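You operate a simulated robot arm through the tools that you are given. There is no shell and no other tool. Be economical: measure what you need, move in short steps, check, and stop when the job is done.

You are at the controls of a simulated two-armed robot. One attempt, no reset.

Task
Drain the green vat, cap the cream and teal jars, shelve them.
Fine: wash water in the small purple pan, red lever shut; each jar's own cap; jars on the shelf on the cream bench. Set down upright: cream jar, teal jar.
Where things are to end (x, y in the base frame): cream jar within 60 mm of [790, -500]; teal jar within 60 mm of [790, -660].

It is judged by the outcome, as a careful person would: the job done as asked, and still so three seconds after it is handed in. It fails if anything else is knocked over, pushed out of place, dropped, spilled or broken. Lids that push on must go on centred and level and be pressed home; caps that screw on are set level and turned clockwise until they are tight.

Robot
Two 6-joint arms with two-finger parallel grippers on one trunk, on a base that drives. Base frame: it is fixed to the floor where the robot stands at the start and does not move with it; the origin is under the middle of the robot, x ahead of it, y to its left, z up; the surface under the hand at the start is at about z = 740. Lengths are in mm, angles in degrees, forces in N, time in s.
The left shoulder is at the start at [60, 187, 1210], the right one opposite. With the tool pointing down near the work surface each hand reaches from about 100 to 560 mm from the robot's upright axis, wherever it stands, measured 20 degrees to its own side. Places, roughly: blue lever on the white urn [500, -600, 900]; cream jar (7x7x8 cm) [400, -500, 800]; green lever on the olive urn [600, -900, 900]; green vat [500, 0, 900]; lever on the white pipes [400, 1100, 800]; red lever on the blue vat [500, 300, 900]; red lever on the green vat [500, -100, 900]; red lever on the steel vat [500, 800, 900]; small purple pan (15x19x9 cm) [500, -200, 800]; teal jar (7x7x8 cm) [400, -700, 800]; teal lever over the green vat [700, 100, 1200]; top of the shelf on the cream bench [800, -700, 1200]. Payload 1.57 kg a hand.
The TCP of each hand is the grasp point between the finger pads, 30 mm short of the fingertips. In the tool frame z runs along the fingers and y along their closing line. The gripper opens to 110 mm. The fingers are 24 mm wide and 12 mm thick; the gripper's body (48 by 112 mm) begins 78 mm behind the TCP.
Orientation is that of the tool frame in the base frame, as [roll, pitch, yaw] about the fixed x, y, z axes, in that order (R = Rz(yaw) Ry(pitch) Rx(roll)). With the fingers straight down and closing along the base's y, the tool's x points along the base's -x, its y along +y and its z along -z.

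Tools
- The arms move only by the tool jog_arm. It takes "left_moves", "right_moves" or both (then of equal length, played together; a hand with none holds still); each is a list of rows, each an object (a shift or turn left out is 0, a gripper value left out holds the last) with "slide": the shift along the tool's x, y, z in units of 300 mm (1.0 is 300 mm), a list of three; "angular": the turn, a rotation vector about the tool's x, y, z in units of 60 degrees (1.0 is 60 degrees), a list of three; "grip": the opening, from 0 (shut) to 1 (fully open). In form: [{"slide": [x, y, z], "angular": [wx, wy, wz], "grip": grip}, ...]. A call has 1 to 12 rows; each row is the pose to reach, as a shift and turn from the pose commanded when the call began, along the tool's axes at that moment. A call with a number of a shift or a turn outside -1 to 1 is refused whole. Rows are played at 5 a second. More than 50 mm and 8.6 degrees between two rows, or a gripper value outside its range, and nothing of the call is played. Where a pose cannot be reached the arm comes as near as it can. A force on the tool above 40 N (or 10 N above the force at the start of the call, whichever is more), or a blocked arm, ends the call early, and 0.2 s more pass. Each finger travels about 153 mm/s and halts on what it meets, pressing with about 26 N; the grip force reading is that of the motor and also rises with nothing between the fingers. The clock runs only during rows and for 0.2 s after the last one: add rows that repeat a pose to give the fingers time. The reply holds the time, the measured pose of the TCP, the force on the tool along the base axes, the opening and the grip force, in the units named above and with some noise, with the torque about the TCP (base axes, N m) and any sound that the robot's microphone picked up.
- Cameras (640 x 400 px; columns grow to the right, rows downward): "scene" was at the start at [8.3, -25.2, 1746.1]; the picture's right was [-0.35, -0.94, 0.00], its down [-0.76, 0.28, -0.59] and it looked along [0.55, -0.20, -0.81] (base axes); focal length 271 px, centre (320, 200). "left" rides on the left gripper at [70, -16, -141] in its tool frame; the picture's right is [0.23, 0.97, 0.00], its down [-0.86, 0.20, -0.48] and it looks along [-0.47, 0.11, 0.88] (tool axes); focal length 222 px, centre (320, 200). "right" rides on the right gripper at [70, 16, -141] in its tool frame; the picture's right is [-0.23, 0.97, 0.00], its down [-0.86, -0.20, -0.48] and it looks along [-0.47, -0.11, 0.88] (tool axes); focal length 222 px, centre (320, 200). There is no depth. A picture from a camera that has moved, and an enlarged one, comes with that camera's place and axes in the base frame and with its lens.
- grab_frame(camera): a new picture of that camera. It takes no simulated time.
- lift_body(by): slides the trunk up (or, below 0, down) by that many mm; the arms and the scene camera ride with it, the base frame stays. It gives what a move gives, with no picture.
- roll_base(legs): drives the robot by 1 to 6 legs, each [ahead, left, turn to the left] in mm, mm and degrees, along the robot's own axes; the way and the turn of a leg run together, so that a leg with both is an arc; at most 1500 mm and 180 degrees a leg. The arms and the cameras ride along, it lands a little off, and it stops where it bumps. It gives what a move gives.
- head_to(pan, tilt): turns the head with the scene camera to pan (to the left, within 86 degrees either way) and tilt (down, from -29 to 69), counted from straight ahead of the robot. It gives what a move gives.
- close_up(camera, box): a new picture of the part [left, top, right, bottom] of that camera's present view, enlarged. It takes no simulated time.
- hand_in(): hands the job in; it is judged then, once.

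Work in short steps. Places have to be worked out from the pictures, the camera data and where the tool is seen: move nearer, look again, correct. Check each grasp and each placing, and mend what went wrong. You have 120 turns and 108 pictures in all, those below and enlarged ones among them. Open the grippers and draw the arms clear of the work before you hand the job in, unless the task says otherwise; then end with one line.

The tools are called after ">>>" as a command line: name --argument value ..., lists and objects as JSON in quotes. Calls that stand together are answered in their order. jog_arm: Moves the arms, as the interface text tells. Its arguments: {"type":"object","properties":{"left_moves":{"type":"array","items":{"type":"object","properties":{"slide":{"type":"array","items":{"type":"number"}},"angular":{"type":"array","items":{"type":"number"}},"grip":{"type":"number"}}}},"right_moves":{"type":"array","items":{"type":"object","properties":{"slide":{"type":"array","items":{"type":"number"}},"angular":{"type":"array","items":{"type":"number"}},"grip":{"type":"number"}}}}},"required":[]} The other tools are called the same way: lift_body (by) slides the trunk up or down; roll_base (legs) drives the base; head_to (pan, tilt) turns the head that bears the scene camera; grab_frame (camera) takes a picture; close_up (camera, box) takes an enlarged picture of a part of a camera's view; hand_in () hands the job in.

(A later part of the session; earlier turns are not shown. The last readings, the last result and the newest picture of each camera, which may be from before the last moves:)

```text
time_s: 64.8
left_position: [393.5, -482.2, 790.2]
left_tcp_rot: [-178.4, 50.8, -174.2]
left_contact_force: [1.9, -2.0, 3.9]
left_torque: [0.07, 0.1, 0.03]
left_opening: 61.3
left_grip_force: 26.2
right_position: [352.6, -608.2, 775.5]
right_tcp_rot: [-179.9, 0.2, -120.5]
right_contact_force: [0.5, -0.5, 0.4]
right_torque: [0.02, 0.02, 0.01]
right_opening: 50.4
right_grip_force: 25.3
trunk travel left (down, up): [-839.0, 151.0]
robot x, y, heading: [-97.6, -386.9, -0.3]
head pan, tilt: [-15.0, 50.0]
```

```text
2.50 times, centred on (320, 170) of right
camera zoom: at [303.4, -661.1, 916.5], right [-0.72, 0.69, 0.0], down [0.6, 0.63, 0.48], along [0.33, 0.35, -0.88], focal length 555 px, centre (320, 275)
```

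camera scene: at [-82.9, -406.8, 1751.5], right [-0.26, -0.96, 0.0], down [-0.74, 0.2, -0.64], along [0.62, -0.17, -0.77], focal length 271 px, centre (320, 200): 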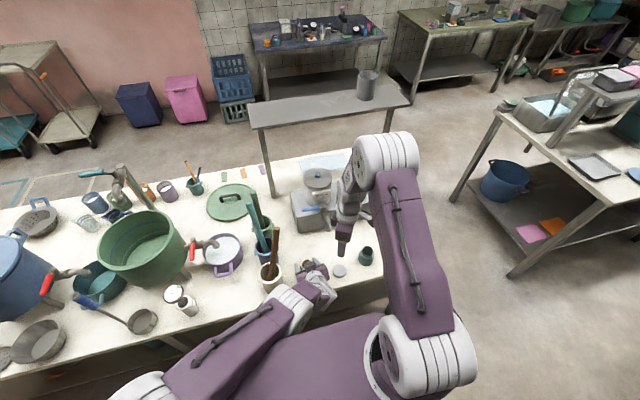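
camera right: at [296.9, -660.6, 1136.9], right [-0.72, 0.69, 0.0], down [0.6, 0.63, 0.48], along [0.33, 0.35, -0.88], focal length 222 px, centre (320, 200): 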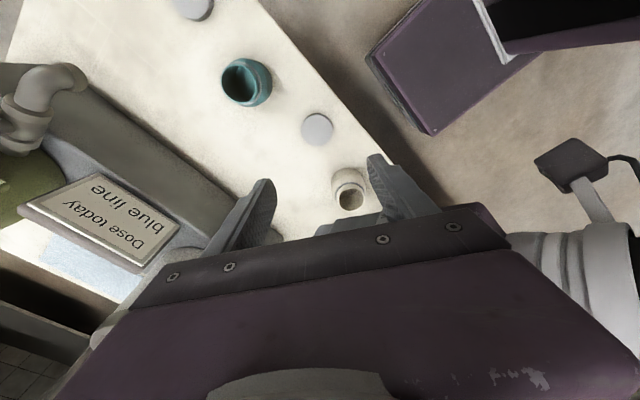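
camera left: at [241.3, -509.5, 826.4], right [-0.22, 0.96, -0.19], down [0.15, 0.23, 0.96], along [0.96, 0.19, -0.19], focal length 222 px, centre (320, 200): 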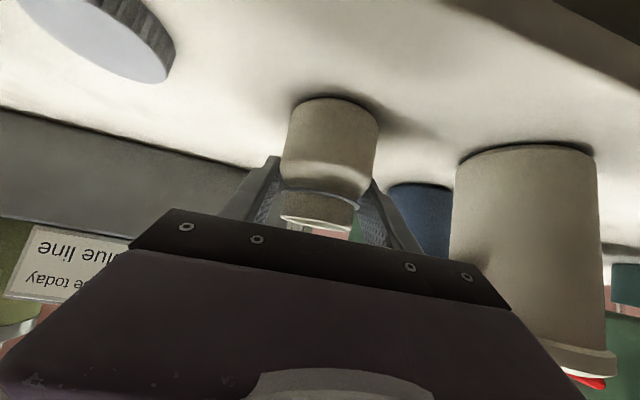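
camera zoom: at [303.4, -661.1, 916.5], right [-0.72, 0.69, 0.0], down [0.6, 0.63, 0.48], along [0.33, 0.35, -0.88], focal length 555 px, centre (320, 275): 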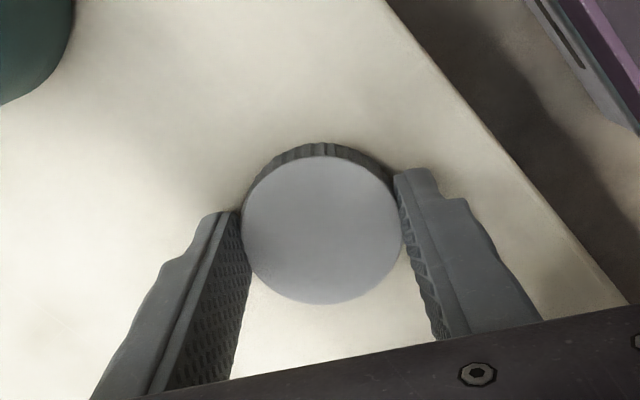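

Cap B gripped at 50 mm. Lifting and carrying it over the jar.

>>> jog_arm --right_moves '[{"slide": [0, 0, -0.1]}, {"slide": [0, 0, -0.25]}, {"slide": [0, 0, -0.4]}, {"slide": [0, 0, -0.52]}, {"slide": [-0.13, 0.04, -0.52]}, {"slide": [-0.27, 0.08, -0.52]}, {"slide": [-0.407, 0.124, -0.52]}]'

>>> grab_frame --camera "right"

>>> grab_frame --camera "left"

```text
time_s: 66.4
left_position: [393.0, -481.9, 790.3]
left_tcp_rot: [-178.5, 50.8, -174.1]
left_contact_force: [-1.5, 0.1, 6.2]
left_torque: [0.18, 0.16, 0.03]
left_opening: 61.6
left_grip_force: 26.0
right_position: [381.6, -484.5, 931.1]
right_tcp_rot: [-179.9, 0.2, -120.5]
right_contact_force: [-0.7, -0.1, 0.0]
right_torque: [-0.03, 0.01, 0.0]
right_opening: 50.1
right_grip_force: 25.9
trunk travel left (down, up): [-839.0, 151.0]
robot x, y, heading: [-94.1, -389.4, -0.2]
head pan, tilt: [-15.0, 50.0]
```

```text
44 pictures are left
camera right: at [332.7, -536.5, 1072.2], right [-0.72, 0.69, 0.0], down [0.6, 0.63, 0.48], along [0.33, 0.35, -0.88], focal length 222 px, centre (320, 200)
```

right: 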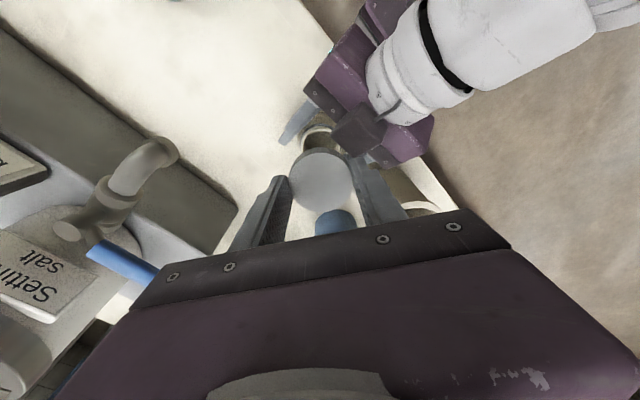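

```text
43 pictures are left
camera left: at [240.3, -508.9, 826.5], right [-0.22, 0.96, -0.19], down [0.15, 0.23, 0.96], along [0.96, 0.19, -0.2], focal length 222 px, centre (320, 200)
```

left: 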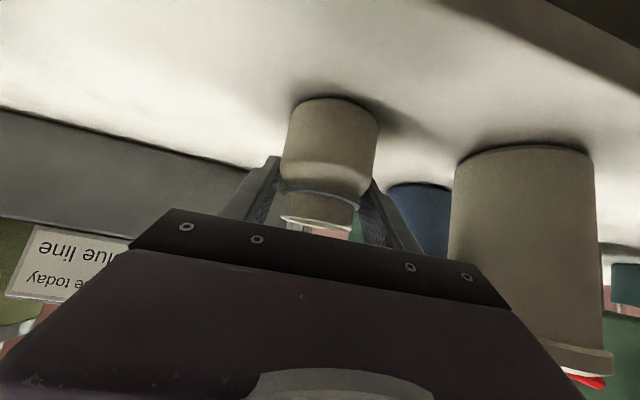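

>>> close_up --camera "right" --box '[240, 100, 400, 230]'

```text
3.08 times, centred on (320, 165) of right
camera zoom: at [332.7, -536.5, 1072.2], right [-0.72, 0.69, 0.0], down [0.6, 0.63, 0.48], along [0.33, 0.35, -0.88], focal length 684 px, centre (320, 308)
```

zoom: 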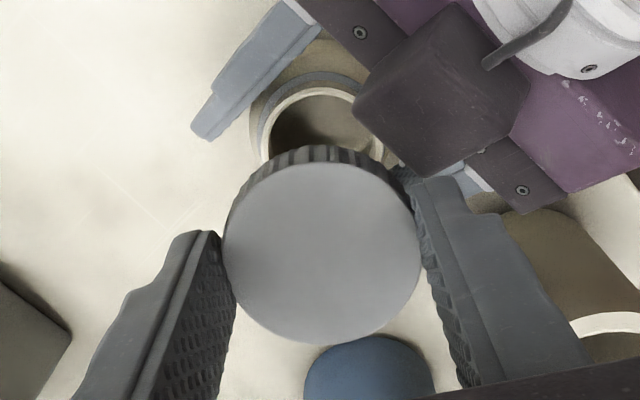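

The left hand sits too deep on the jar, so the right fingers would hit its palm. I'll release, raise both hands (the cap stays gripped), then set base and trunk to a better shared geometry.

>>> jog_arm --left_moves '[{"slide": [0, 0, 0], "grip": 0.8}, {"slide": [0, 0, 0], "grip": 1}, {"slide": [-0.101, 0, -0.087]}, {"slide": [-0.202, 0, -0.174]}, {"slide": [-0.303, 0, -0.261]}, {"slide": [-0.404, 0, -0.348]}, {"slide": [-0.505, 0, -0.435]}]' --right_moves '[{"slide": [0, 0, -0.13]}, {"slide": [0, 0, -0.26]}, {"slide": [0, 0, -0.4]}, {"slide": [0, 0, -0.53]}, {"slide": [0, 0, -0.66]}, {"slide": [0, 0, -0.8]}, {"slide": [0, 0, -0.9]}]'

```text
time_s: 68.0
left_position: [385.3, -480.7, 991.0]
left_tcp_rot: [-178.6, 50.7, -174.3]
left_contact_force: [1.2, -0.3, 0.4]
left_torque: [-0.01, 0.0, 0.01]
left_opening: 110.0
left_grip_force: 0.2
right_position: [380.4, -485.6, 1200.9]
right_tcp_rot: [-179.9, 0.2, -120.4]
right_contact_force: [0.2, 0.1, 0.0]
right_torque: [0.03, 0.01, 0.0]
right_opening: 50.3
right_grip_force: 26.5
trunk travel left (down, up): [-839.0, 151.0]
robot x, y, heading: [-98.4, -387.9, -0.1]
head pan, tilt: [-15.0, 50.0]
```

>>> roll_base --legs '[[-35, -107, 0]]'

>>> lift_body --by -110

>>> close_up --camera "scene" --box '[160, 200, 480, 400]'

```text
time_s: 69.2
left_position: [350.9, -583.7, 990.1]
left_tcp_rot: [-178.5, 50.7, -174.2]
left_contact_force: [-0.3, 0.6, -0.6]
left_torque: [0.0, -0.03, -0.03]
left_opening: 109.6
left_grip_force: 0.0
right_position: [347.5, -588.4, 1200.1]
right_tcp_rot: [-179.9, 0.2, -120.6]
right_contact_force: [0.0, -0.8, -0.1]
right_torque: [-0.03, -0.03, -0.04]
right_opening: 49.9
right_grip_force: 25.7
trunk travel left (down, up): [-839.0, 151.0]
robot x, y, heading: [-132.7, -491.1, -0.1]
head pan, tilt: [-15.0, 50.0]
```

```text
time_s: 70.6
left_position: [350.5, -584.4, 880.9]
left_tcp_rot: [-178.5, 50.8, -174.4]
left_contact_force: [0.6, -0.3, 0.4]
left_torque: [-0.01, 0.0, 0.0]
left_opening: 109.9
left_grip_force: 0.0
right_position: [345.7, -591.2, 1090.7]
right_tcp_rot: [-179.8, 0.3, -120.6]
right_contact_force: [-0.6, -0.6, 0.1]
right_torque: [-0.01, 0.02, -0.01]
right_opening: 50.2
right_grip_force: 26.1
trunk travel left (down, up): [-729.0, 261.0]
robot x, y, heading: [-132.3, -494.0, -0.2]
head pan, tilt: [-15.0, 50.0]
```

```text
2.00 times, centred on (320, 300) of scene
camera zoom: at [-118.6, -512.3, 1641.6], right [-0.26, -0.96, 0.0], down [-0.74, 0.2, -0.64], along [0.62, -0.17, -0.77], focal length 541 px, centre (320, 0)
```

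zoom: 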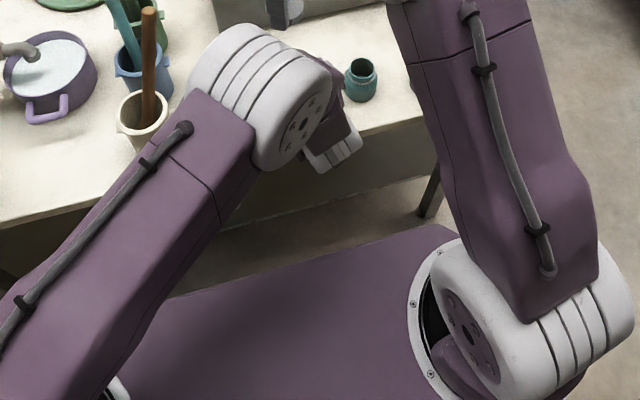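

>>> jog_arm --left_moves '[{"slide": [-0.025, 0.12, 0.03], "angular": [0.03, 0, 0.02]}, {"slide": [-0.045, 0.23, 0.055], "angular": [0.06, 0, 0.04]}, {"slide": [-0.067, 0.325, 0.082], "angular": [0.072, 0, 0.059]}, {"slide": [-0.067, 0.325, 0.082], "angular": [0.072, 0, 0.059]}]'

>>> grab_frame --camera "left"

```text
time_s: 71.6
left_position: [374.3, -486.6, 880.2]
left_tcp_rot: [-178.6, 50.8, -179.9]
left_contact_force: [0.2, 0.7, -0.2]
left_torque: [-0.03, 0.02, -0.01]
left_opening: 110.0
left_grip_force: 0.1
right_position: [347.0, -591.0, 1090.8]
right_tcp_rot: [-179.9, 0.3, -120.4]
right_contact_force: [0.3, 0.2, -0.1]
right_torque: [0.03, -0.02, 0.02]
right_opening: 50.3
right_grip_force: 26.5
trunk travel left (down, up): [-729.0, 261.0]
robot x, y, heading: [-130.8, -492.9, -0.4]
head pan, tilt: [-15.0, 50.0]
```

```text
40 pictures are left
camera left: at [220.2, -499.5, 915.1], right [-0.13, 0.97, -0.19], down [0.17, 0.21, 0.96], along [0.98, 0.09, -0.19], focal length 222 px, centre (320, 200)
```

left: 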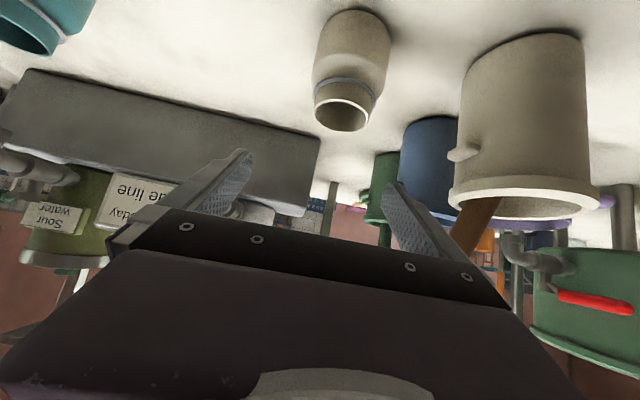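

Reachable and well centred now. Descending to the jar, then closing.

>>> jog_arm --left_moves '[{"slide": [0.09, 0.014, 0.073]}, {"slide": [0.18, 0.014, 0.147]}, {"slide": [0.272, 0.014, 0.22]}, {"slide": [0.272, 0.014, 0.22]}]'

```text
time_s: 72.6
left_position: [375.1, -483.2, 774.2]
left_tcp_rot: [-178.5, 51.0, -179.8]
left_contact_force: [-0.3, 0.0, -0.4]
left_torque: [-0.02, -0.03, 0.01]
left_opening: 110.1
left_grip_force: 0.1
right_position: [347.1, -590.6, 1090.6]
right_tcp_rot: [-179.8, 0.2, -120.5]
right_contact_force: [0.7, 0.9, -0.5]
right_torque: [0.0, -0.01, -0.01]
right_opening: 49.9
right_grip_force: 25.9
trunk travel left (down, up): [-729.0, 261.0]
robot x, y, heading: [-133.8, -491.5, -0.2]
head pan, tilt: [-15.0, 50.0]
```

>>> jog_arm --left_moves '[{"slide": [0, 0, 0], "grip": 0.8}, {"slide": [0, 0, 0], "grip": 0.6}, {"slide": [0, 0, 0], "grip": 0.5}, {"slide": [0, 0, 0], "grip": 0.48}, {"slide": [0, 0, 0], "grip": 0.48}]'

>>> close_up --camera "right" --box '[240, 60, 480, 220]'

```text
time_s: 73.8
left_position: [375.1, -483.5, 775.5]
left_tcp_rot: [-178.6, 50.9, -179.8]
left_contact_force: [0.3, 1.3, 0.2]
left_torque: [0.08, -0.01, 0.01]
left_opening: 61.4
left_grip_force: 25.9
right_position: [345.9, -590.7, 1090.2]
right_tcp_rot: [-179.8, 0.2, -120.5]
right_contact_force: [0.2, -0.5, -0.2]
right_torque: [-0.01, -0.01, 0.04]
right_opening: 50.0
right_grip_force: 26.1
trunk travel left (down, up): [-729.0, 261.0]
robot x, y, heading: [-132.5, -491.7, -0.4]
head pan, tilt: [-15.0, 50.0]
```

```text
2.50 times, centred on (360, 140) of right
camera zoom: at [297.1, -644.1, 1231.9], right [-0.72, 0.69, 0.0], down [0.6, 0.63, 0.48], along [0.33, 0.35, -0.88], focal length 555 px, centre (220, 350)
```

zoom: 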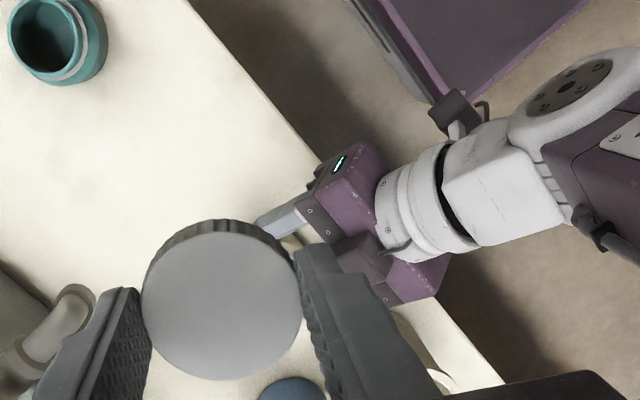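

Jar held, centred at ≈[381,-483.5]. Bringing the cap above it, turned a further 15 degrees to keep the fingers clear of the left hand.

>>> jog_arm --right_moves '[{"slide": [-0.12, 0.027, 0.05], "angular": [0, 0, -0.08]}, {"slide": [-0.24, 0.053, 0.12], "angular": [0, 0, -0.16]}, {"slide": [-0.367, 0.08, 0.2], "angular": [0, 0, -0.25]}, {"slide": [-0.367, 0.08, 0.35], "angular": [0, 0, -0.25]}, {"slide": [-0.367, 0.08, 0.5], "angular": [0, 0, -0.25]}, {"slide": [-0.367, 0.08, 0.62], "angular": [0, 0, -0.25]}, {"slide": [-0.367, 0.08, 0.72], "angular": [0, 0, -0.25]}]'

>>> grab_frame --camera "right"

>>> grab_frame --camera "left"

```text
time_s: 75.4
left_position: [373.4, -482.9, 774.7]
left_tcp_rot: [-178.6, 50.8, -179.8]
left_contact_force: [-0.2, -1.2, 1.6]
left_torque: [0.09, -0.02, 0.02]
left_opening: 61.0
left_grip_force: 25.9
right_position: [381.8, -485.6, 874.6]
right_tcp_rot: [-179.9, 0.2, -105.5]
right_contact_force: [-0.3, -0.9, 0.5]
right_torque: [-0.03, -0.03, 0.07]
right_opening: 50.0
right_grip_force: 26.5
trunk travel left (down, up): [-729.0, 261.0]
robot x, y, heading: [-133.4, -490.5, -0.3]
head pan, tilt: [-15.0, 50.0]
```

```text
38 pictures are left
camera right: at [347.8, -549.7, 1015.3], right [-0.88, 0.48, 0.0], down [0.42, 0.77, 0.48], along [0.23, 0.42, -0.88], focal length 222 px, centre (320, 200)
```

right: 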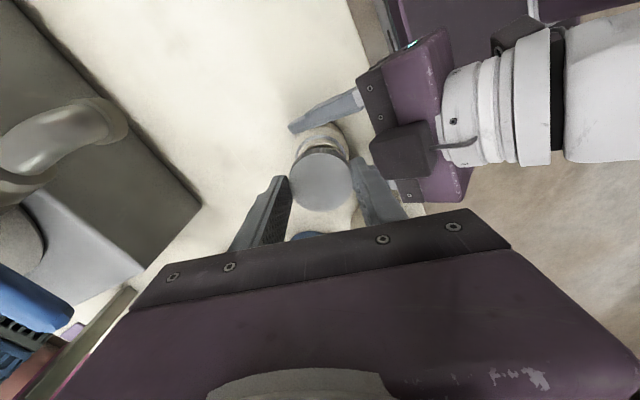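

```text
37 pictures are left
camera left: at [220.7, -495.7, 810.6], right [-0.13, 0.97, -0.19], down [0.17, 0.21, 0.96], along [0.98, 0.09, -0.19], focal length 222 px, centre (320, 200)
```

left: 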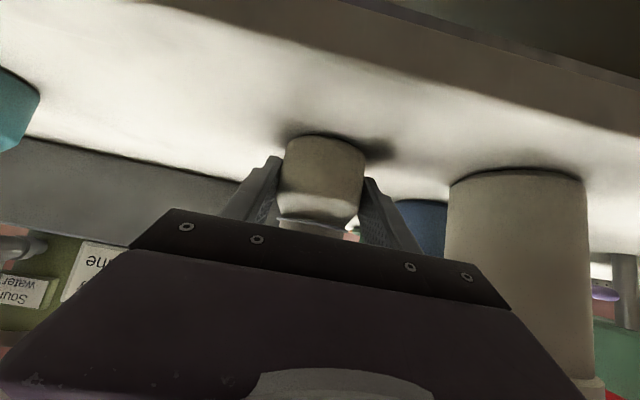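

>>> close_up --camera "right" --box '[260, 100, 420, 230]'

```text
3.08 times, centred on (340, 165) of right
camera zoom: at [347.8, -549.7, 1015.3], right [-0.88, 0.48, 0.0], down [0.42, 0.77, 0.48], along [0.23, 0.42, -0.88], focal length 684 px, centre (258, 308)
```

zoom: 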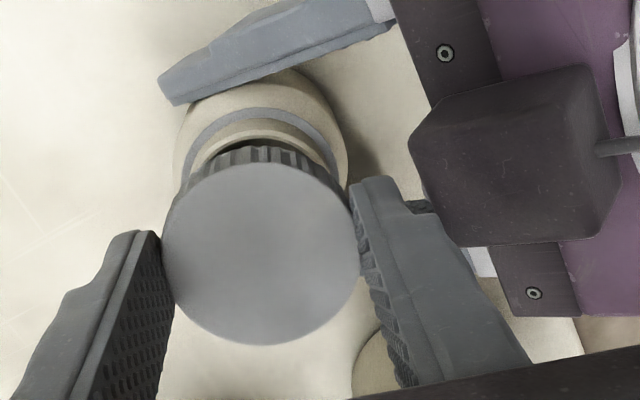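

Cap and jar axes agree to ~2 mm; I correct that and lower until the cap meets the neck.

>>> jog_arm --right_moves '[{"slide": [-0.0075, 0, 0]}, {"slide": [-0.0075, 0, 0.04]}, {"slide": [-0.0075, 0, 0.07]}, {"slide": [-0.0075, 0, 0.085]}, {"slide": [-0.0075, 0, 0.095]}]'

```text
time_s: 76.6
left_position: [373.6, -483.0, 773.6]
left_tcp_rot: [-178.7, 50.8, -179.9]
left_contact_force: [8.9, -0.9, -4.8]
left_torque: [0.47, -0.04, -0.03]
left_opening: 61.4
left_grip_force: 25.8
right_position: [382.4, -481.7, 847.4]
right_tcp_rot: [-179.8, 0.2, -105.5]
right_contact_force: [-4.8, -1.7, 16.4]
right_torque: [-0.32, 0.33, -0.06]
right_opening: 50.0
right_grip_force: 26.4
trunk travel left (down, up): [-729.0, 261.0]
robot x, y, heading: [-133.5, -492.2, -0.1]
head pan, tilt: [-15.0, 50.0]
```

Contact reaction sits on the (-x,-y) side, so the cap is a little too far +x/+y. Lifting 3 mm, shifting ~2 mm back, and lowering again.

>>> jog_arm --right_moves '[{"slide": [0, 0, -0.01]}, {"slide": [0.007, 0.004, -0.01]}, {"slide": [0.007, 0.004, 0]}, {"slide": [0.007, 0.004, 0.008]}, {"slide": [0.007, 0.004, 0.008]}]'

```text
time_s: 77.8
left_position: [373.0, -483.9, 774.2]
left_tcp_rot: [-178.8, 50.7, 180.0]
left_contact_force: [0.0, -1.6, -9.7]
left_torque: [1.1, -0.82, -0.23]
left_opening: 61.6
left_grip_force: 25.8
right_position: [381.1, -482.8, 847.0]
right_tcp_rot: [-179.7, 0.3, -105.6]
right_contact_force: [5.7, 1.4, 28.6]
right_torque: [-0.44, 0.28, 0.07]
right_opening: 49.8
right_grip_force: 25.9
trunk travel left (down, up): [-729.0, 261.0]
robot x, y, heading: [-131.7, -492.4, -0.1]
head pan, tilt: [-15.0, 50.0]
```

>>> close_up --camera "right" --box '[260, 100, 420, 230]'

>>> close_up --camera "left" --box '[220, 110, 440, 260]'

```text
3.08 times, centred on (340, 165) of right
camera zoom: at [346.5, -546.8, 987.4], right [-0.88, 0.48, 0.0], down [0.42, 0.77, 0.49], along [0.24, 0.42, -0.87], focal length 684 px, centre (258, 308)
```

zoom: 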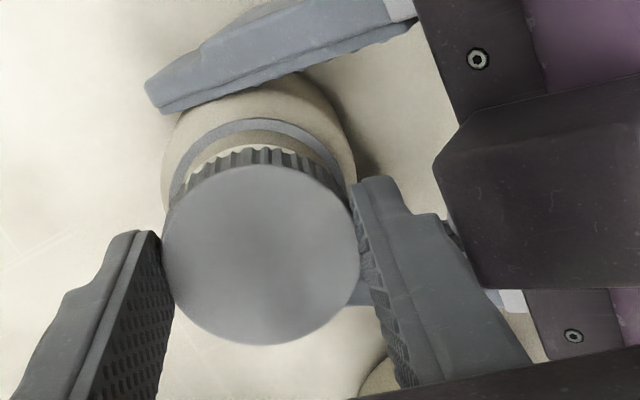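

```text
2.67 times, centred on (330, 185) of left
camera zoom: at [219.3, -495.5, 810.7], right [-0.13, 0.97, -0.19], down [0.17, 0.21, 0.96], along [0.98, 0.09, -0.2], focal length 592 px, centre (293, 240)
```

zoom: 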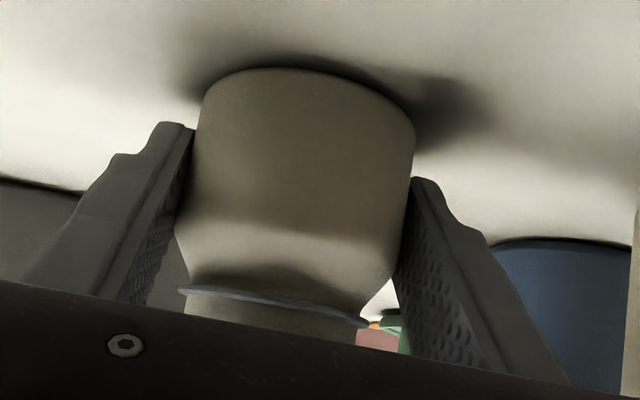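

The rim peeks out on the -y side: jar centre is nearer [380,-486.5]. Lift slightly, shift the cap ~3 mm that way, lower again.

>>> jog_arm --right_moves '[{"slide": [0, 0, -0.018]}, {"slide": [0.011, 0.002, -0.018]}, {"slide": [0.011, 0.002, -0.006]}, {"slide": [0.011, 0.002, 0.0]}, {"slide": [0.011, 0.002, 0.004]}]'

```text
time_s: 79.0
left_position: [373.1, -483.0, 774.1]
left_tcp_rot: [-178.8, 50.8, -179.9]
left_contact_force: [-24.6, -6.8, 0.1]
left_torque: [0.48, -2.97, -0.15]
left_opening: 61.5
left_grip_force: 25.8
right_position: [380.9, -485.6, 844.1]
right_tcp_rot: [-179.5, 0.3, -105.5]
right_contact_force: [26.5, 2.7, 14.5]
right_torque: [-0.03, 1.07, 0.0]
right_opening: 49.5
right_grip_force: 26.1
trunk travel left (down, up): [-729.0, 261.0]
robot x, y, heading: [-133.0, -492.0, -0.2]
head pan, tilt: [-15.0, 50.0]
```

It slipped over the rim (3 mm lower), now with a sideways load pushing the cap +x. Relieving that by ~2 mm.

>>> jog_arm --right_moves '[{"slide": [-0.001, -0.003, 0]}, {"slide": [-0.003, -0.007, 0]}, {"slide": [-0.003, -0.007, 0]}]'

```text
time_s: 79.8
left_position: [372.5, -483.0, 774.5]
left_tcp_rot: [-178.8, 51.0, -179.8]
left_contact_force: [-23.7, -1.6, 0.2]
left_torque: [0.28, -2.01, -0.04]
left_opening: 61.4
left_grip_force: 26.2
right_position: [381.1, -485.6, 841.3]
right_tcp_rot: [-179.8, 0.2, -105.4]
right_contact_force: [20.6, 0.1, 6.3]
right_torque: [-0.03, 0.63, 0.0]
right_opening: 50.0
right_grip_force: 26.3
trunk travel left (down, up): [-729.0, 261.0]
robot x, y, heading: [-128.3, -493.0, -0.2]
head pan, tilt: [-15.0, 50.0]
```

>>> jog_arm --right_moves '[{"slide": [-0.001, -0.005, 0]}, {"slide": [-0.003, -0.01, 0]}, {"slide": [-0.003, -0.01, 0]}]'

```text
time_s: 80.6
left_position: [375.3, -483.7, 775.4]
left_tcp_rot: [-178.6, 51.0, -179.8]
left_contact_force: [-0.8, 0.6, -0.4]
left_torque: [-0.01, -0.12, 0.02]
left_opening: 61.2
left_grip_force: 26.3
right_position: [382.7, -485.3, 841.0]
right_tcp_rot: [180.0, 0.1, -105.5]
right_contact_force: [1.0, -0.5, 0.6]
right_torque: [-0.03, 0.04, -0.01]
right_opening: 49.8
right_grip_force: 26.2
trunk travel left (down, up): [-729.0, 261.0]
robot x, y, heading: [-132.6, -493.7, -0.2]
head pan, tilt: [-15.0, 50.0]
```

Forces are gone: cap centred at [382.7,-485.3] over the neck. Lowering a few mm until it sits on the thread.

>>> jog_arm --right_moves '[{"slide": [0, 0, 0.007]}, {"slide": [0, 0, 0.014]}, {"slide": [0, 0, 0.02]}, {"slide": [0, 0, 0.02]}]'

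```text
time_s: 81.6
left_position: [373.8, -483.1, 774.5]
left_tcp_rot: [-178.6, 51.2, -179.8]
left_contact_force: [14.9, 3.6, -5.8]
left_torque: [0.1, -0.03, 0.03]
left_opening: 60.8
left_grip_force: 25.5
right_position: [383.9, -485.8, 838.6]
right_tcp_rot: [-179.9, 0.2, -105.6]
right_contact_force: [-14.3, -1.6, 17.2]
right_torque: [0.34, 0.75, 0.06]
right_opening: 50.1
right_grip_force: 26.3
trunk travel left (down, up): [-729.0, 261.0]
robot x, y, heading: [-130.7, -491.7, -0.4]
head pan, tilt: [-15.0, 50.0]
```

Seated on the thread at z≈838.6. Turning clockwise 56 degrees with a slight downward press.

>>> jog_arm --right_moves '[{"slide": [0.001, 0.004, 0], "angular": [0, 0, 0.133]}, {"slide": [0.001, 0.004, 0], "angular": [0, 0, 0.267]}, {"slide": [0.001, 0.004, 0], "angular": [0, 0, 0.4]}, {"slide": [0.001, 0.004, 0.001], "angular": [0, 0, 0.533]}, {"slide": [0.001, 0.004, 0.001], "angular": [0, 0, 0.667]}, {"slide": [0.001, 0.004, 0.002], "angular": [0, 0, 0.8]}, {"slide": [0.001, 0.004, 0.002], "angular": [0, 0, 0.933]}]'

```text
time_s: 83.2
left_position: [374.9, -482.6, 777.3]
left_tcp_rot: [-178.5, 51.1, -179.9]
left_contact_force: [14.6, -6.9, 7.5]
left_torque: [1.08, 0.18, 0.0]
left_opening: 61.0
left_grip_force: 25.6
right_position: [381.3, -485.2, 836.9]
right_tcp_rot: [179.9, 0.4, -161.6]
right_contact_force: [-13.8, 12.1, 8.8]
right_torque: [0.14, 0.25, 0.07]
right_opening: 50.1
right_grip_force: 26.3
trunk travel left (down, up): [-729.0, 261.0]
robot x, y, heading: [-131.5, -495.5, -0.4]
head pan, tilt: [-15.0, 50.0]
```

It is going down as it turns. Continuing another 56 degrees.

>>> jog_arm --right_moves '[{"slide": [0.002, 0.004, 0], "angular": [0, 0, 0.133]}, {"slide": [0.002, 0.004, 0.001], "angular": [0, 0, 0.267]}, {"slide": [0.002, 0.004, 0.001], "angular": [0, 0, 0.4]}, {"slide": [0.002, 0.004, 0.002], "angular": [0, 0, 0.533]}, {"slide": [0.002, 0.004, 0.002], "angular": [0, 0, 0.667]}, {"slide": [0.002, 0.004, 0.003], "angular": [0, 0, 0.8]}, {"slide": [0.002, 0.004, 0.003], "angular": [0, 0, 0.933]}]'

```text
time_s: 84.8
left_position: [374.6, -485.0, 775.3]
left_tcp_rot: [-178.5, 51.0, 179.9]
left_contact_force: [4.5, -21.6, 10.6]
left_torque: [0.6, -0.4, -0.22]
left_opening: 61.3
left_grip_force: 25.8
right_position: [381.3, -483.9, 835.7]
right_tcp_rot: [179.6, 0.0, 142.4]
right_contact_force: [-2.7, 20.9, 1.4]
right_torque: [0.48, 0.03, 0.03]
right_opening: 49.8
right_grip_force: 26.1
trunk travel left (down, up): [-729.0, 261.0]
robot x, y, heading: [-127.5, -492.6, -0.5]
head pan, tilt: [-15.0, 50.0]
```

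>>> jog_arm --right_moves '[{"slide": [0.003, 0.004, 0], "angular": [0, 0, 0.133]}, {"slide": [0.003, 0.004, 0.002], "angular": [0, 0, 0.267]}, {"slide": [0.003, 0.004, 0.003], "angular": [0, 0, 0.4]}, {"slide": [0.003, 0.004, 0.004], "angular": [0, 0, 0.533]}, {"slide": [0.003, 0.004, 0.005], "angular": [0, 0, 0.667]}, {"slide": [0.003, 0.004, 0.006], "angular": [0, 0, 0.8]}, {"slide": [0.003, 0.004, 0.007], "angular": [0, 0, 0.933]}]'

>>> close_up --camera "right" --box '[240, 90, 420, 230]'

```text
time_s: 86.4
left_position: [372.7, -483.5, 774.8]
left_tcp_rot: [-178.7, 50.9, -180.0]
left_contact_force: [-8.4, -21.4, 8.3]
left_torque: [0.12, -0.38, -0.24]
left_opening: 61.7
left_grip_force: 25.4
right_position: [381.5, -483.2, 833.6]
right_tcp_rot: [179.5, -0.4, 86.3]
right_contact_force: [11.6, 16.3, 12.6]
right_torque: [-0.1, -0.54, 0.08]
right_opening: 49.9
right_grip_force: 25.6
trunk travel left (down, up): [-729.0, 261.0]
robot x, y, heading: [-132.6, -490.7, -0.2]
head pan, tilt: [-15.0, 50.0]
```

```text
2.86 times, centred on (330, 160) of right
camera zoom: at [402.3, -416.0, 977.3], right [0.96, -0.29, 0.01], down [-0.26, -0.84, 0.47], along [-0.13, -0.45, -0.88], focal length 635 px, centre (291, 314)
```

zoom: 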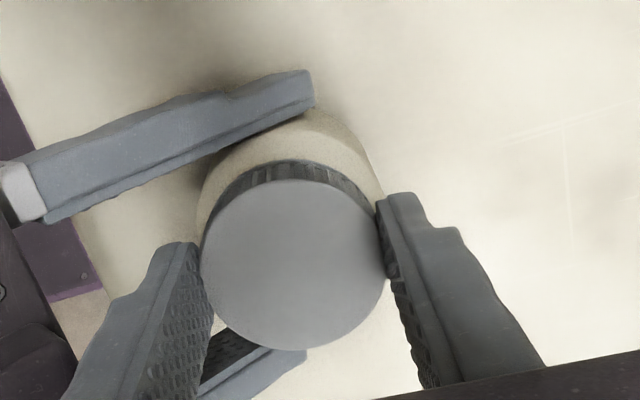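

Cap is level and centred, at z≈833.6. Continuing to turn.

>>> jog_arm --right_moves '[{"slide": [0.005, 0.003, 0], "angular": [0, 0, 0.133]}, {"slide": [0.005, 0.003, 0.001], "angular": [0, 0, 0.267]}, {"slide": [0.005, 0.003, 0.002], "angular": [0, 0, 0.4]}, {"slide": [0.005, 0.003, 0.003], "angular": [0, 0, 0.533]}, {"slide": [0.005, 0.003, 0.004], "angular": [0, 0, 0.667]}, {"slide": [0.005, 0.003, 0.005], "angular": [0, 0, 0.8]}, {"slide": [0.005, 0.003, 0.006], "angular": [0, 0, 0.933]}]'

```text
time_s: 88.0
left_position: [373.5, -482.3, 774.9]
left_tcp_rot: [-178.9, 50.9, -179.9]
left_contact_force: [-7.8, -2.2, 1.5]
left_torque: [0.37, 0.16, -0.71]
left_opening: 60.7
left_grip_force: 25.9
right_position: [380.9, -483.2, 831.0]
right_tcp_rot: [-179.7, -0.3, 30.6]
right_contact_force: [4.5, -1.1, 13.1]
right_torque: [-0.07, -0.13, 0.83]
right_opening: 50.7
right_grip_force: 26.2
trunk travel left (down, up): [-729.0, 261.0]
robot x, y, heading: [-134.5, -491.0, -0.2]
head pan, tilt: [-15.0, 50.0]
```

Torque has risen to 0.83 N·m: tightening. A little further to confirm it is tight.

>>> jog_arm --right_moves '[{"slide": [0, 0, 0], "angular": [0, 0, 0.1], "grip": 0.35}, {"slide": [0, 0, 0.001], "angular": [0, 0, 0.2], "grip": 0.35}, {"slide": [0, 0, 0.001], "angular": [0, 0, 0.3], "grip": 0.35}, {"slide": [0, 0, 0.001], "angular": [0, 0, 0.4], "grip": 0.35}]'

```text
time_s: 88.4
left_position: [377.3, -488.6, 775.0]
left_tcp_rot: [-178.4, 51.1, 179.5]
left_contact_force: [3.2, -2.3, -4.3]
left_torque: [0.15, 0.02, -0.01]
left_opening: 61.0
left_grip_force: 25.7
right_position: [384.2, -491.6, 831.1]
right_tcp_rot: [-178.1, -0.4, 27.1]
right_contact_force: [-2.6, 2.2, 4.8]
right_torque: [0.06, 0.21, 0.01]
right_opening: 50.4
right_grip_force: 25.9
right hand out of reach, approached as far as the arm can: row 1
trunk travel left (down, up): [-729.0, 261.0]
robot x, y, heading: [-136.2, -491.2, -0.2]
head pan, tilt: [-15.0, 50.0]
stopped in row 1 (left hand): the force on the tool passed its limit at 48 N (the readings are from after the stop); the commanded pose is now the measured one
```

The wrist hit its limit (jar and hands shifted a few mm together, still upright). I'll release the cap, rise, straighten, and wind the wrist back for another stroke.

>>> jog_arm --right_moves '[{"slide": [0, 0, 0], "grip": 0.52}, {"slide": [0, 0, 0], "grip": 0.54}, {"slide": [0, 0, -0.07], "angular": [-0.032, 0, 0]}, {"slide": [0, 0, -0.17], "angular": [-0.032, 0, 0], "grip": 0.6}]'

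>>> jog_arm --right_moves '[{"angular": [0, 0, -0.14]}, {"angular": [0, 0, -0.28]}, {"angular": [0, 0, -0.42]}, {"angular": [0, 0, -0.56]}, {"angular": [0, 0, -0.7]}, {"angular": [0, 0, -0.84]}, {"angular": [0, 0, -0.98]}]'

>>> grab_frame --camera "right"

```text
time_s: 89.4
left_position: [375.6, -487.6, 775.8]
left_tcp_rot: [-178.3, 51.1, 179.6]
left_contact_force: [0.5, -0.6, 0.6]
left_torque: [-0.02, -0.02, 0.01]
left_opening: 61.3
left_grip_force: 25.9
right_position: [387.6, -503.0, 882.4]
right_tcp_rot: [-179.5, -0.5, 27.9]
right_contact_force: [0.0, 0.1, -0.7]
right_torque: [-0.01, 0.0, -0.03]
right_opening: 66.1
right_grip_force: 0.0
right hand out of reach, approached as far as the arm can: row 3, 4
trunk travel left (down, up): [-729.0, 261.0]
robot x, y, heading: [-130.8, -492.4, 0.1]
head pan, tilt: [-15.0, 50.0]
```

```text
time_s: 91.0
left_position: [375.9, -488.9, 775.9]
left_tcp_rot: [-178.3, 51.1, 179.5]
left_contact_force: [0.4, 0.1, -0.2]
left_torque: [-0.03, 0.03, -0.01]
left_opening: 60.6
left_grip_force: 25.9
right_position: [387.4, -502.6, 882.4]
right_tcp_rot: [179.6, -0.2, 86.3]
right_contact_force: [0.4, -0.6, -0.1]
right_torque: [0.04, 0.0, -0.03]
right_opening: 65.8
right_grip_force: 0.1
trunk travel left (down, up): [-729.0, 261.0]
robot x, y, heading: [-136.9, -493.4, -0.2]
head pan, tilt: [-15.0, 50.0]
```

```text
32 pictures are left
camera right: at [408.1, -435.1, 1024.3], right [0.96, -0.29, 0.01], down [-0.26, -0.84, 0.48], along [-0.13, -0.46, -0.88], focal length 222 px, centre (320, 200)
```

right: 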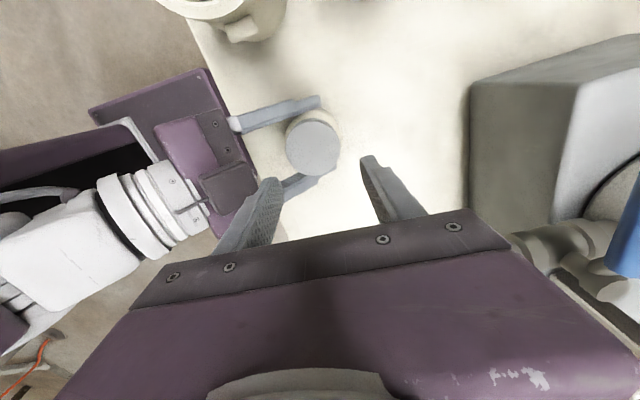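

Cap sits well on the jar. I centre over it ([385.5,-488.5]), wind back 28 degrees more, and descend to regrip.

>>> jog_arm --right_moves '[{"slide": [0.02, -0.005, 0], "angular": [0, 0, -0.12]}, {"slide": [0.046, -0.01, 0], "angular": [0, 0, -0.24]}, {"slide": [0.046, -0.01, 0], "angular": [0, 0, -0.36]}, {"slide": [0.046, -0.01, 0.0], "angular": [0, 0, -0.48]}, {"slide": [0.046, -0.01, 0.1], "angular": [0, 0, -0.48]}, {"slide": [0.046, -0.01, 0.17], "angular": [0, 0, -0.48]}, {"slide": [0.046, -0.01, 0.17], "angular": [0, 0, -0.48], "grip": 0.5}, {"slide": [0.046, -0.01, 0.17], "angular": [0, 0, -0.48], "grip": 0.42}, {"slide": [0.046, -0.01, 0.17], "angular": [0, 0, -0.48], "grip": 0.3}]'

```text
time_s: 93.0
left_position: [377.0, -487.8, 776.5]
left_tcp_rot: [-178.2, 51.2, 179.7]
left_contact_force: [3.7, 0.3, -0.9]
left_torque: [0.09, 0.05, -0.05]
left_opening: 60.9
left_grip_force: 26.3
right_position: [386.9, -488.7, 830.6]
right_tcp_rot: [179.7, 0.1, 114.8]
right_contact_force: [-3.6, -0.8, 1.6]
right_torque: [-0.07, 0.2, -0.01]
right_opening: 50.5
right_grip_force: 26.5
trunk travel left (down, up): [-729.0, 261.0]
robot x, y, heading: [-133.8, -494.9, -0.4]
head pan, tilt: [-15.0, 50.0]
```

Regripped with low side loads. Turning clockwise again and watching the torque.

>>> jog_arm --right_moves '[{"angular": [0, 0, 0.13]}, {"angular": [0, 0, 0.26]}, {"angular": [0, 0, 0.39], "slide": [0, 0, 0.001]}, {"angular": [0, 0, 0.52], "slide": [0, 0, 0.001]}, {"angular": [0, 0, 0.65], "slide": [0, 0, 0.002]}]'

```text
time_s: 94.2
left_position: [377.1, -488.3, 776.3]
left_tcp_rot: [-178.2, 51.1, 179.6]
left_contact_force: [-1.0, -2.1, -0.8]
left_torque: [0.02, 0.01, -0.05]
left_opening: 54.5
left_grip_force: 1.6
right_position: [385.7, -488.6, 831.2]
right_tcp_rot: [179.5, -0.3, 75.7]
right_contact_force: [0.7, 1.9, -1.4]
right_torque: [0.05, 0.0, 0.02]
right_opening: 50.4
right_grip_force: 25.6
trunk travel left (down, up): [-729.0, 261.0]
robot x, y, heading: [-133.3, -491.2, -0.1]
head pan, tilt: [-15.0, 50.0]
```

The left grip reading dropped (54.5 mm, no force) — the jar may have slipped out. Looking.

>>> grab_frame --camera "left"

>>> grab_frame --camera "right"

```text
31 pictures are left
camera left: at [222.0, -498.7, 811.2], right [-0.11, 0.97, -0.2], down [0.17, 0.21, 0.96], along [0.98, 0.08, -0.19], focal length 222 px, centre (320, 200)
```

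left: 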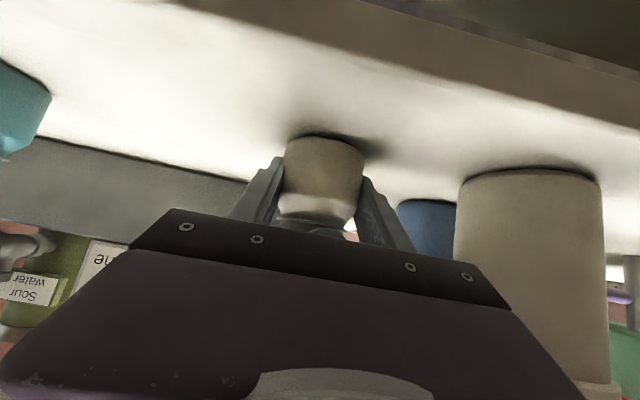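

```text
30 pictures are left
camera right: at [419.2, -426.2, 973.1], right [0.89, -0.46, 0.01], down [-0.41, -0.78, 0.47], along [-0.21, -0.42, -0.88], focal length 222 px, centre (320, 200)
```

right: 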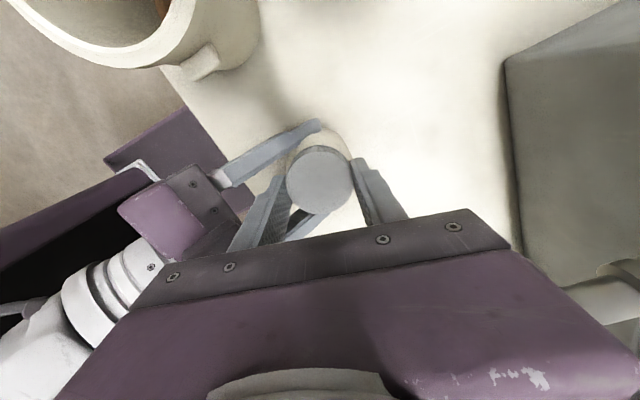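

>>> jog_arm --left_moves '[{"grip": 0.4}, {"grip": 0.4}, {"grip": 0.4}]'

>>> close_up --camera "left" --box '[220, 110, 440, 260]'

```text
time_s: 95.0
left_position: [377.0, -488.8, 775.9]
left_tcp_rot: [-178.4, 51.2, 179.6]
left_contact_force: [0.7, -5.2, -2.3]
left_torque: [0.11, -0.02, 0.02]
left_opening: 53.6
left_grip_force: 26.3
right_position: [386.6, -488.5, 829.5]
right_tcp_rot: [179.6, -0.1, 75.7]
right_contact_force: [-1.0, 4.6, 2.4]
right_torque: [0.17, 0.08, -0.06]
right_opening: 50.5
right_grip_force: 25.9
trunk travel left (down, up): [-729.0, 261.0]
robot x, y, heading: [-134.0, -489.6, 0.2]
head pan, tilt: [-15.0, 50.0]
```

```text
2.67 times, centred on (330, 185) of left
camera zoom: at [221.9, -498.7, 811.2], right [-0.11, 0.97, -0.2], down [0.17, 0.21, 0.96], along [0.98, 0.07, -0.19], focal length 592 px, centre (293, 240)
```

zoom: 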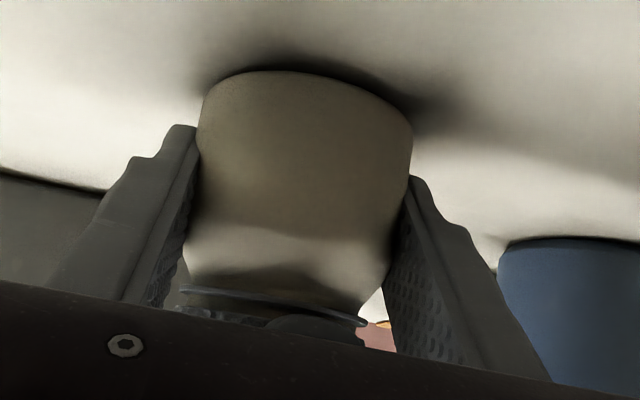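

The left hand is firm on the jar again (26 N). Continuing to turn the cap to test tightness.

>>> jog_arm --right_moves '[{"angular": [0, 0, 0.1]}, {"angular": [0, 0, 0.2]}, {"angular": [0, 0, 0.3]}, {"angular": [0, 0, 0.4]}]'

```text
time_s: 96.0
left_position: [376.6, -487.9, 775.0]
left_tcp_rot: [-178.3, 51.1, 179.7]
left_contact_force: [11.1, 11.7, -6.3]
left_torque: [-0.51, 0.41, -1.46]
left_opening: 54.5
left_grip_force: 25.7
right_position: [384.8, -490.1, 830.1]
right_tcp_rot: [179.8, 0.0, 52.0]
right_contact_force: [-10.4, -11.6, 6.5]
right_torque: [-0.11, 0.2, 1.63]
right_opening: 49.8
right_grip_force: 25.5
trunk travel left (down, up): [-729.0, 261.0]
robot x, y, heading: [-130.0, -488.8, -0.4]
head pan, tilt: [-15.0, 50.0]
```

Torque is 1.63 N·m with the jar reacting -1.46: tight. One last small nudge to confirm.

>>> jog_arm --right_moves '[{"angular": [0, 0, 0.08]}, {"angular": [0, 0, 0.16]}, {"angular": [0, 0, 0.16]}]'

```text
time_s: 96.8
left_position: [376.6, -488.1, 776.8]
left_tcp_rot: [-178.2, 51.2, 179.8]
left_contact_force: [20.4, 20.0, -5.5]
left_torque: [-0.68, 0.4, -0.85]
left_opening: 63.2
left_grip_force: 10.3
right_position: [384.0, -489.9, 829.5]
right_tcp_rot: [179.9, 0.1, 42.3]
right_contact_force: [-19.4, -21.6, 7.6]
right_torque: [-0.35, 0.61, 1.04]
right_opening: 50.1
right_grip_force: 26.5
trunk travel left (down, up): [-729.0, 261.0]
robot x, y, heading: [-131.8, -495.9, -0.3]
head pan, tilt: [-15.0, 50.0]
```

The cap is tight (the jar itself now twists in the left fingers at ~1.5 N·m). Releasing both hands and rising straight up, starting to unwind the right wrist.

>>> jog_arm --left_moves '[{"grip": 0.48}, {"grip": 0.7}, {"grip": 1}, {"slide": [-0.1, 0, -0.083]}, {"slide": [-0.2, 0, -0.165]}, {"slide": [-0.3, 0, -0.248]}, {"slide": [-0.4, 0, -0.33]}, {"slide": [-0.4, 0, -0.33]}, {"slide": [-0.4, 0, -0.33]}, {"slide": [-0.4, 0, -0.33]}]' --right_moves '[{"grip": 0.5}, {"grip": 0.55}, {"slide": [0, 0, -0.1], "grip": 0.55}, {"slide": [0, 0, -0.25], "grip": 0.7}, {"slide": [0, 0, -0.4], "angular": [0, 0, -0.14]}, {"slide": [0, 0, -0.55], "angular": [0, 0, -0.28]}, {"slide": [0, 0, -0.6], "angular": [0, 0, -0.42]}, {"slide": [0, 0, -0.6], "angular": [0, 0, -0.56]}, {"slide": [0, 0, -0.6], "angular": [0, 0, -0.7]}, {"slide": [0, 0, -0.6], "angular": [0, 0, -0.84]}]'

>>> grab_frame --camera "left"

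```text
time_s: 99.0
left_position: [372.2, -485.8, 929.5]
left_tcp_rot: [-178.3, 51.1, 179.4]
left_contact_force: [-9.0, -10.0, -13.6]
left_torque: [0.71, -1.35, 0.42]
left_opening: 109.9
left_grip_force: 0.0
right_position: [385.0, -488.8, 1011.2]
right_tcp_rot: [179.3, -0.1, 92.6]
right_contact_force: [7.5, 8.9, 12.9]
right_torque: [0.08, 0.75, -0.56]
right_opening: 68.6
right_grip_force: 0.0
trunk travel left (down, up): [-729.0, 261.0]
robot x, y, heading: [-133.4, -491.6, -0.3]
head pan, tilt: [-15.0, 50.0]
```

```text
28 pictures are left
camera left: at [217.9, -495.5, 964.8], right [-0.11, 0.97, -0.2], down [0.17, 0.21, 0.96], along [0.98, 0.07, -0.19], focal length 222 px, centre (320, 200)
```

left: 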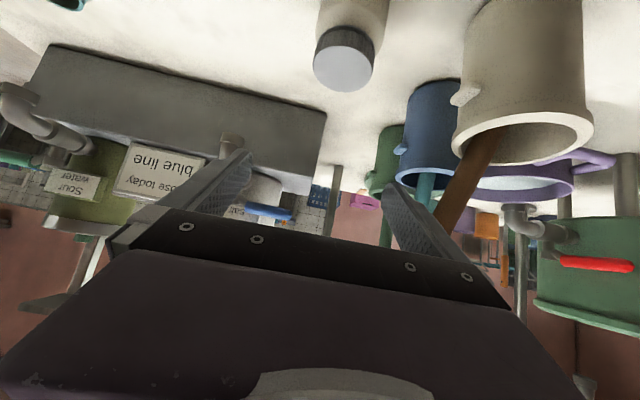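

Cream jar stands capped and upright. The two hands touch lightly, so the right moves up and to -y, unwinding further.

>>> jog_arm --right_moves '[{"slide": [0, 0, -0.1], "grip": 0.7}, {"slide": [-0.06, 0, -0.2], "angular": [0, 0, -0.14]}, {"slide": [-0.15, 0, -0.25], "angular": [0, 0, -0.28]}, {"slide": [-0.25, 0, -0.25], "angular": [0, 0, -0.42]}, {"slide": [-0.35, -0.01, -0.25], "angular": [0, 0, -0.56]}, {"slide": [-0.433, -0.02, -0.25], "angular": [0, 0, -0.7]}, {"slide": [-0.433, -0.02, -0.25], "angular": [0, 0, -0.84]}, {"slide": [-0.433, -0.02, -0.25], "angular": [0, 0, -0.97]}]'

>>> roll_base --legs '[[-10, -235, 0]]'

>>> grab_frame --camera "left"

>>> grab_frame --camera "right"

```text
time_s: 100.8
left_position: [373.5, -485.7, 929.6]
left_tcp_rot: [-178.3, 51.1, 179.7]
left_contact_force: [0.4, -0.3, -0.6]
left_torque: [-0.01, 0.01, -0.03]
left_opening: 110.0
left_grip_force: 0.0
right_position: [383.1, -619.4, 1085.3]
right_tcp_rot: [179.8, 0.4, 151.0]
right_contact_force: [-0.5, -0.3, 0.1]
right_torque: [0.0, -0.01, 0.0]
right_opening: 77.0
right_grip_force: 0.1
trunk travel left (down, up): [-729.0, 261.0]
robot x, y, heading: [-132.5, -489.6, 0.1]
head pan, tilt: [-15.0, 50.0]
```

```text
time_s: 102.6
left_position: [361.9, -722.7, 929.1]
left_tcp_rot: [-178.1, 51.1, 179.7]
left_contact_force: [0.6, -0.7, 0.4]
left_torque: [0.02, 0.0, -0.03]
left_opening: 110.0
left_grip_force: 0.1
right_position: [372.4, -854.5, 1086.7]
right_tcp_rot: [179.9, 0.4, 150.9]
right_contact_force: [-0.1, -0.2, 1.2]
right_torque: [0.02, 0.0, 0.0]
right_opening: 77.0
right_grip_force: 0.1
trunk travel left (down, up): [-729.0, 261.0]
robot x, y, heading: [-144.2, -732.1, -0.3]
head pan, tilt: [-15.0, 50.0]
```

```text
27 pictures are left
camera left: at [207.8, -732.4, 964.8], right [-0.11, 0.97, -0.2], down [0.17, 0.21, 0.96], along [0.98, 0.08, -0.19], focal length 222 px, centre (320, 200)
```

left: 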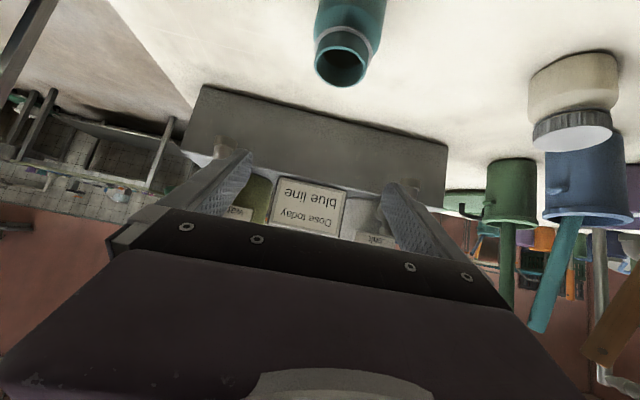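

```text
26 pictures are left
camera right: at [319.5, -807.9, 1226.6], right [0.67, 0.74, 0.01], down [0.65, -0.59, 0.48], along [0.36, -0.32, -0.88], focal length 222 px, centre (320, 200)
```

right: 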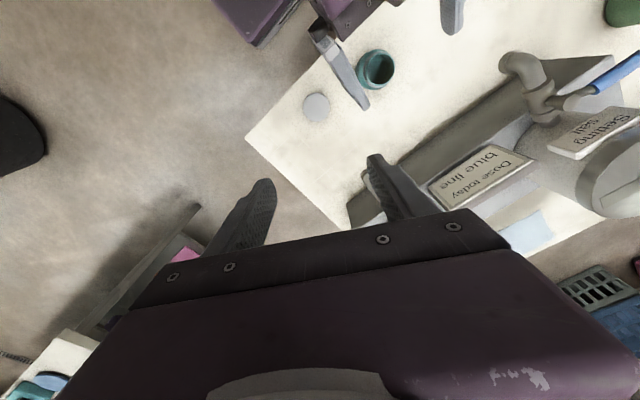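

Teal jar ≈[373,-725], cap A ≈[354,-845]. The left hand descends and grips the teal jar while the right comes over cap A, still unwinding.

>>> jog_arm --left_moves '[{"slide": [0.1, -0.005, 0.083]}, {"slide": [0.2, -0.005, 0.165]}, {"slide": [0.3, -0.005, 0.25]}, {"slide": [0.393, -0.005, 0.33]}, {"slide": [0.393, -0.005, 0.33], "grip": 0.8}, {"slide": [0.393, -0.005, 0.33], "grip": 0.6}, {"slide": [0.393, -0.005, 0.33], "grip": 0.5}, {"slide": [0.393, -0.005, 0.33], "grip": 0.4}, {"slide": [0.393, -0.005, 0.33], "grip": 0.4}]' --right_moves '[{"slide": [0.01, 0, 0.07], "angular": [0, 0, -0.11]}, {"slide": [0.02, 0, 0.14], "angular": [0, 0, -0.22]}, {"slide": [0.03, 0, 0.21], "angular": [0, 0, -0.33]}, {"slide": [0.04, 0, 0.28], "angular": [0, 0, -0.44]}, {"slide": [0.05, 0, 0.35], "angular": [0, 0, -0.55]}, {"slide": [0.068, 0, 0.42], "angular": [0, 0, -0.66]}, {"slide": [0.068, 0, 0.49], "angular": [0, 0, -0.77]}, {"slide": [0.068, 0, 0.56], "angular": [0, 0, -0.88]}, {"slide": [0.068, 0, 0.62], "angular": [0, 0, -0.99]}]'

```text
time_s: 104.6
left_position: [363.0, -726.6, 772.4]
left_tcp_rot: [-178.3, 51.1, 179.6]
left_contact_force: [0.7, -0.1, 0.5]
left_torque: [0.02, -0.01, 0.04]
left_opening: 61.3
left_grip_force: 26.2
right_position: [356.3, -847.5, 900.5]
right_tcp_rot: [-179.8, 0.4, -149.6]
right_contact_force: [0.1, 0.1, 0.5]
right_torque: [0.01, -0.01, -0.01]
right_opening: 76.8
right_grip_force: 0.1
trunk travel left (down, up): [-729.0, 261.0]
robot x, y, heading: [-144.7, -730.4, -0.3]
head pan, tilt: [-15.0, 50.0]
```

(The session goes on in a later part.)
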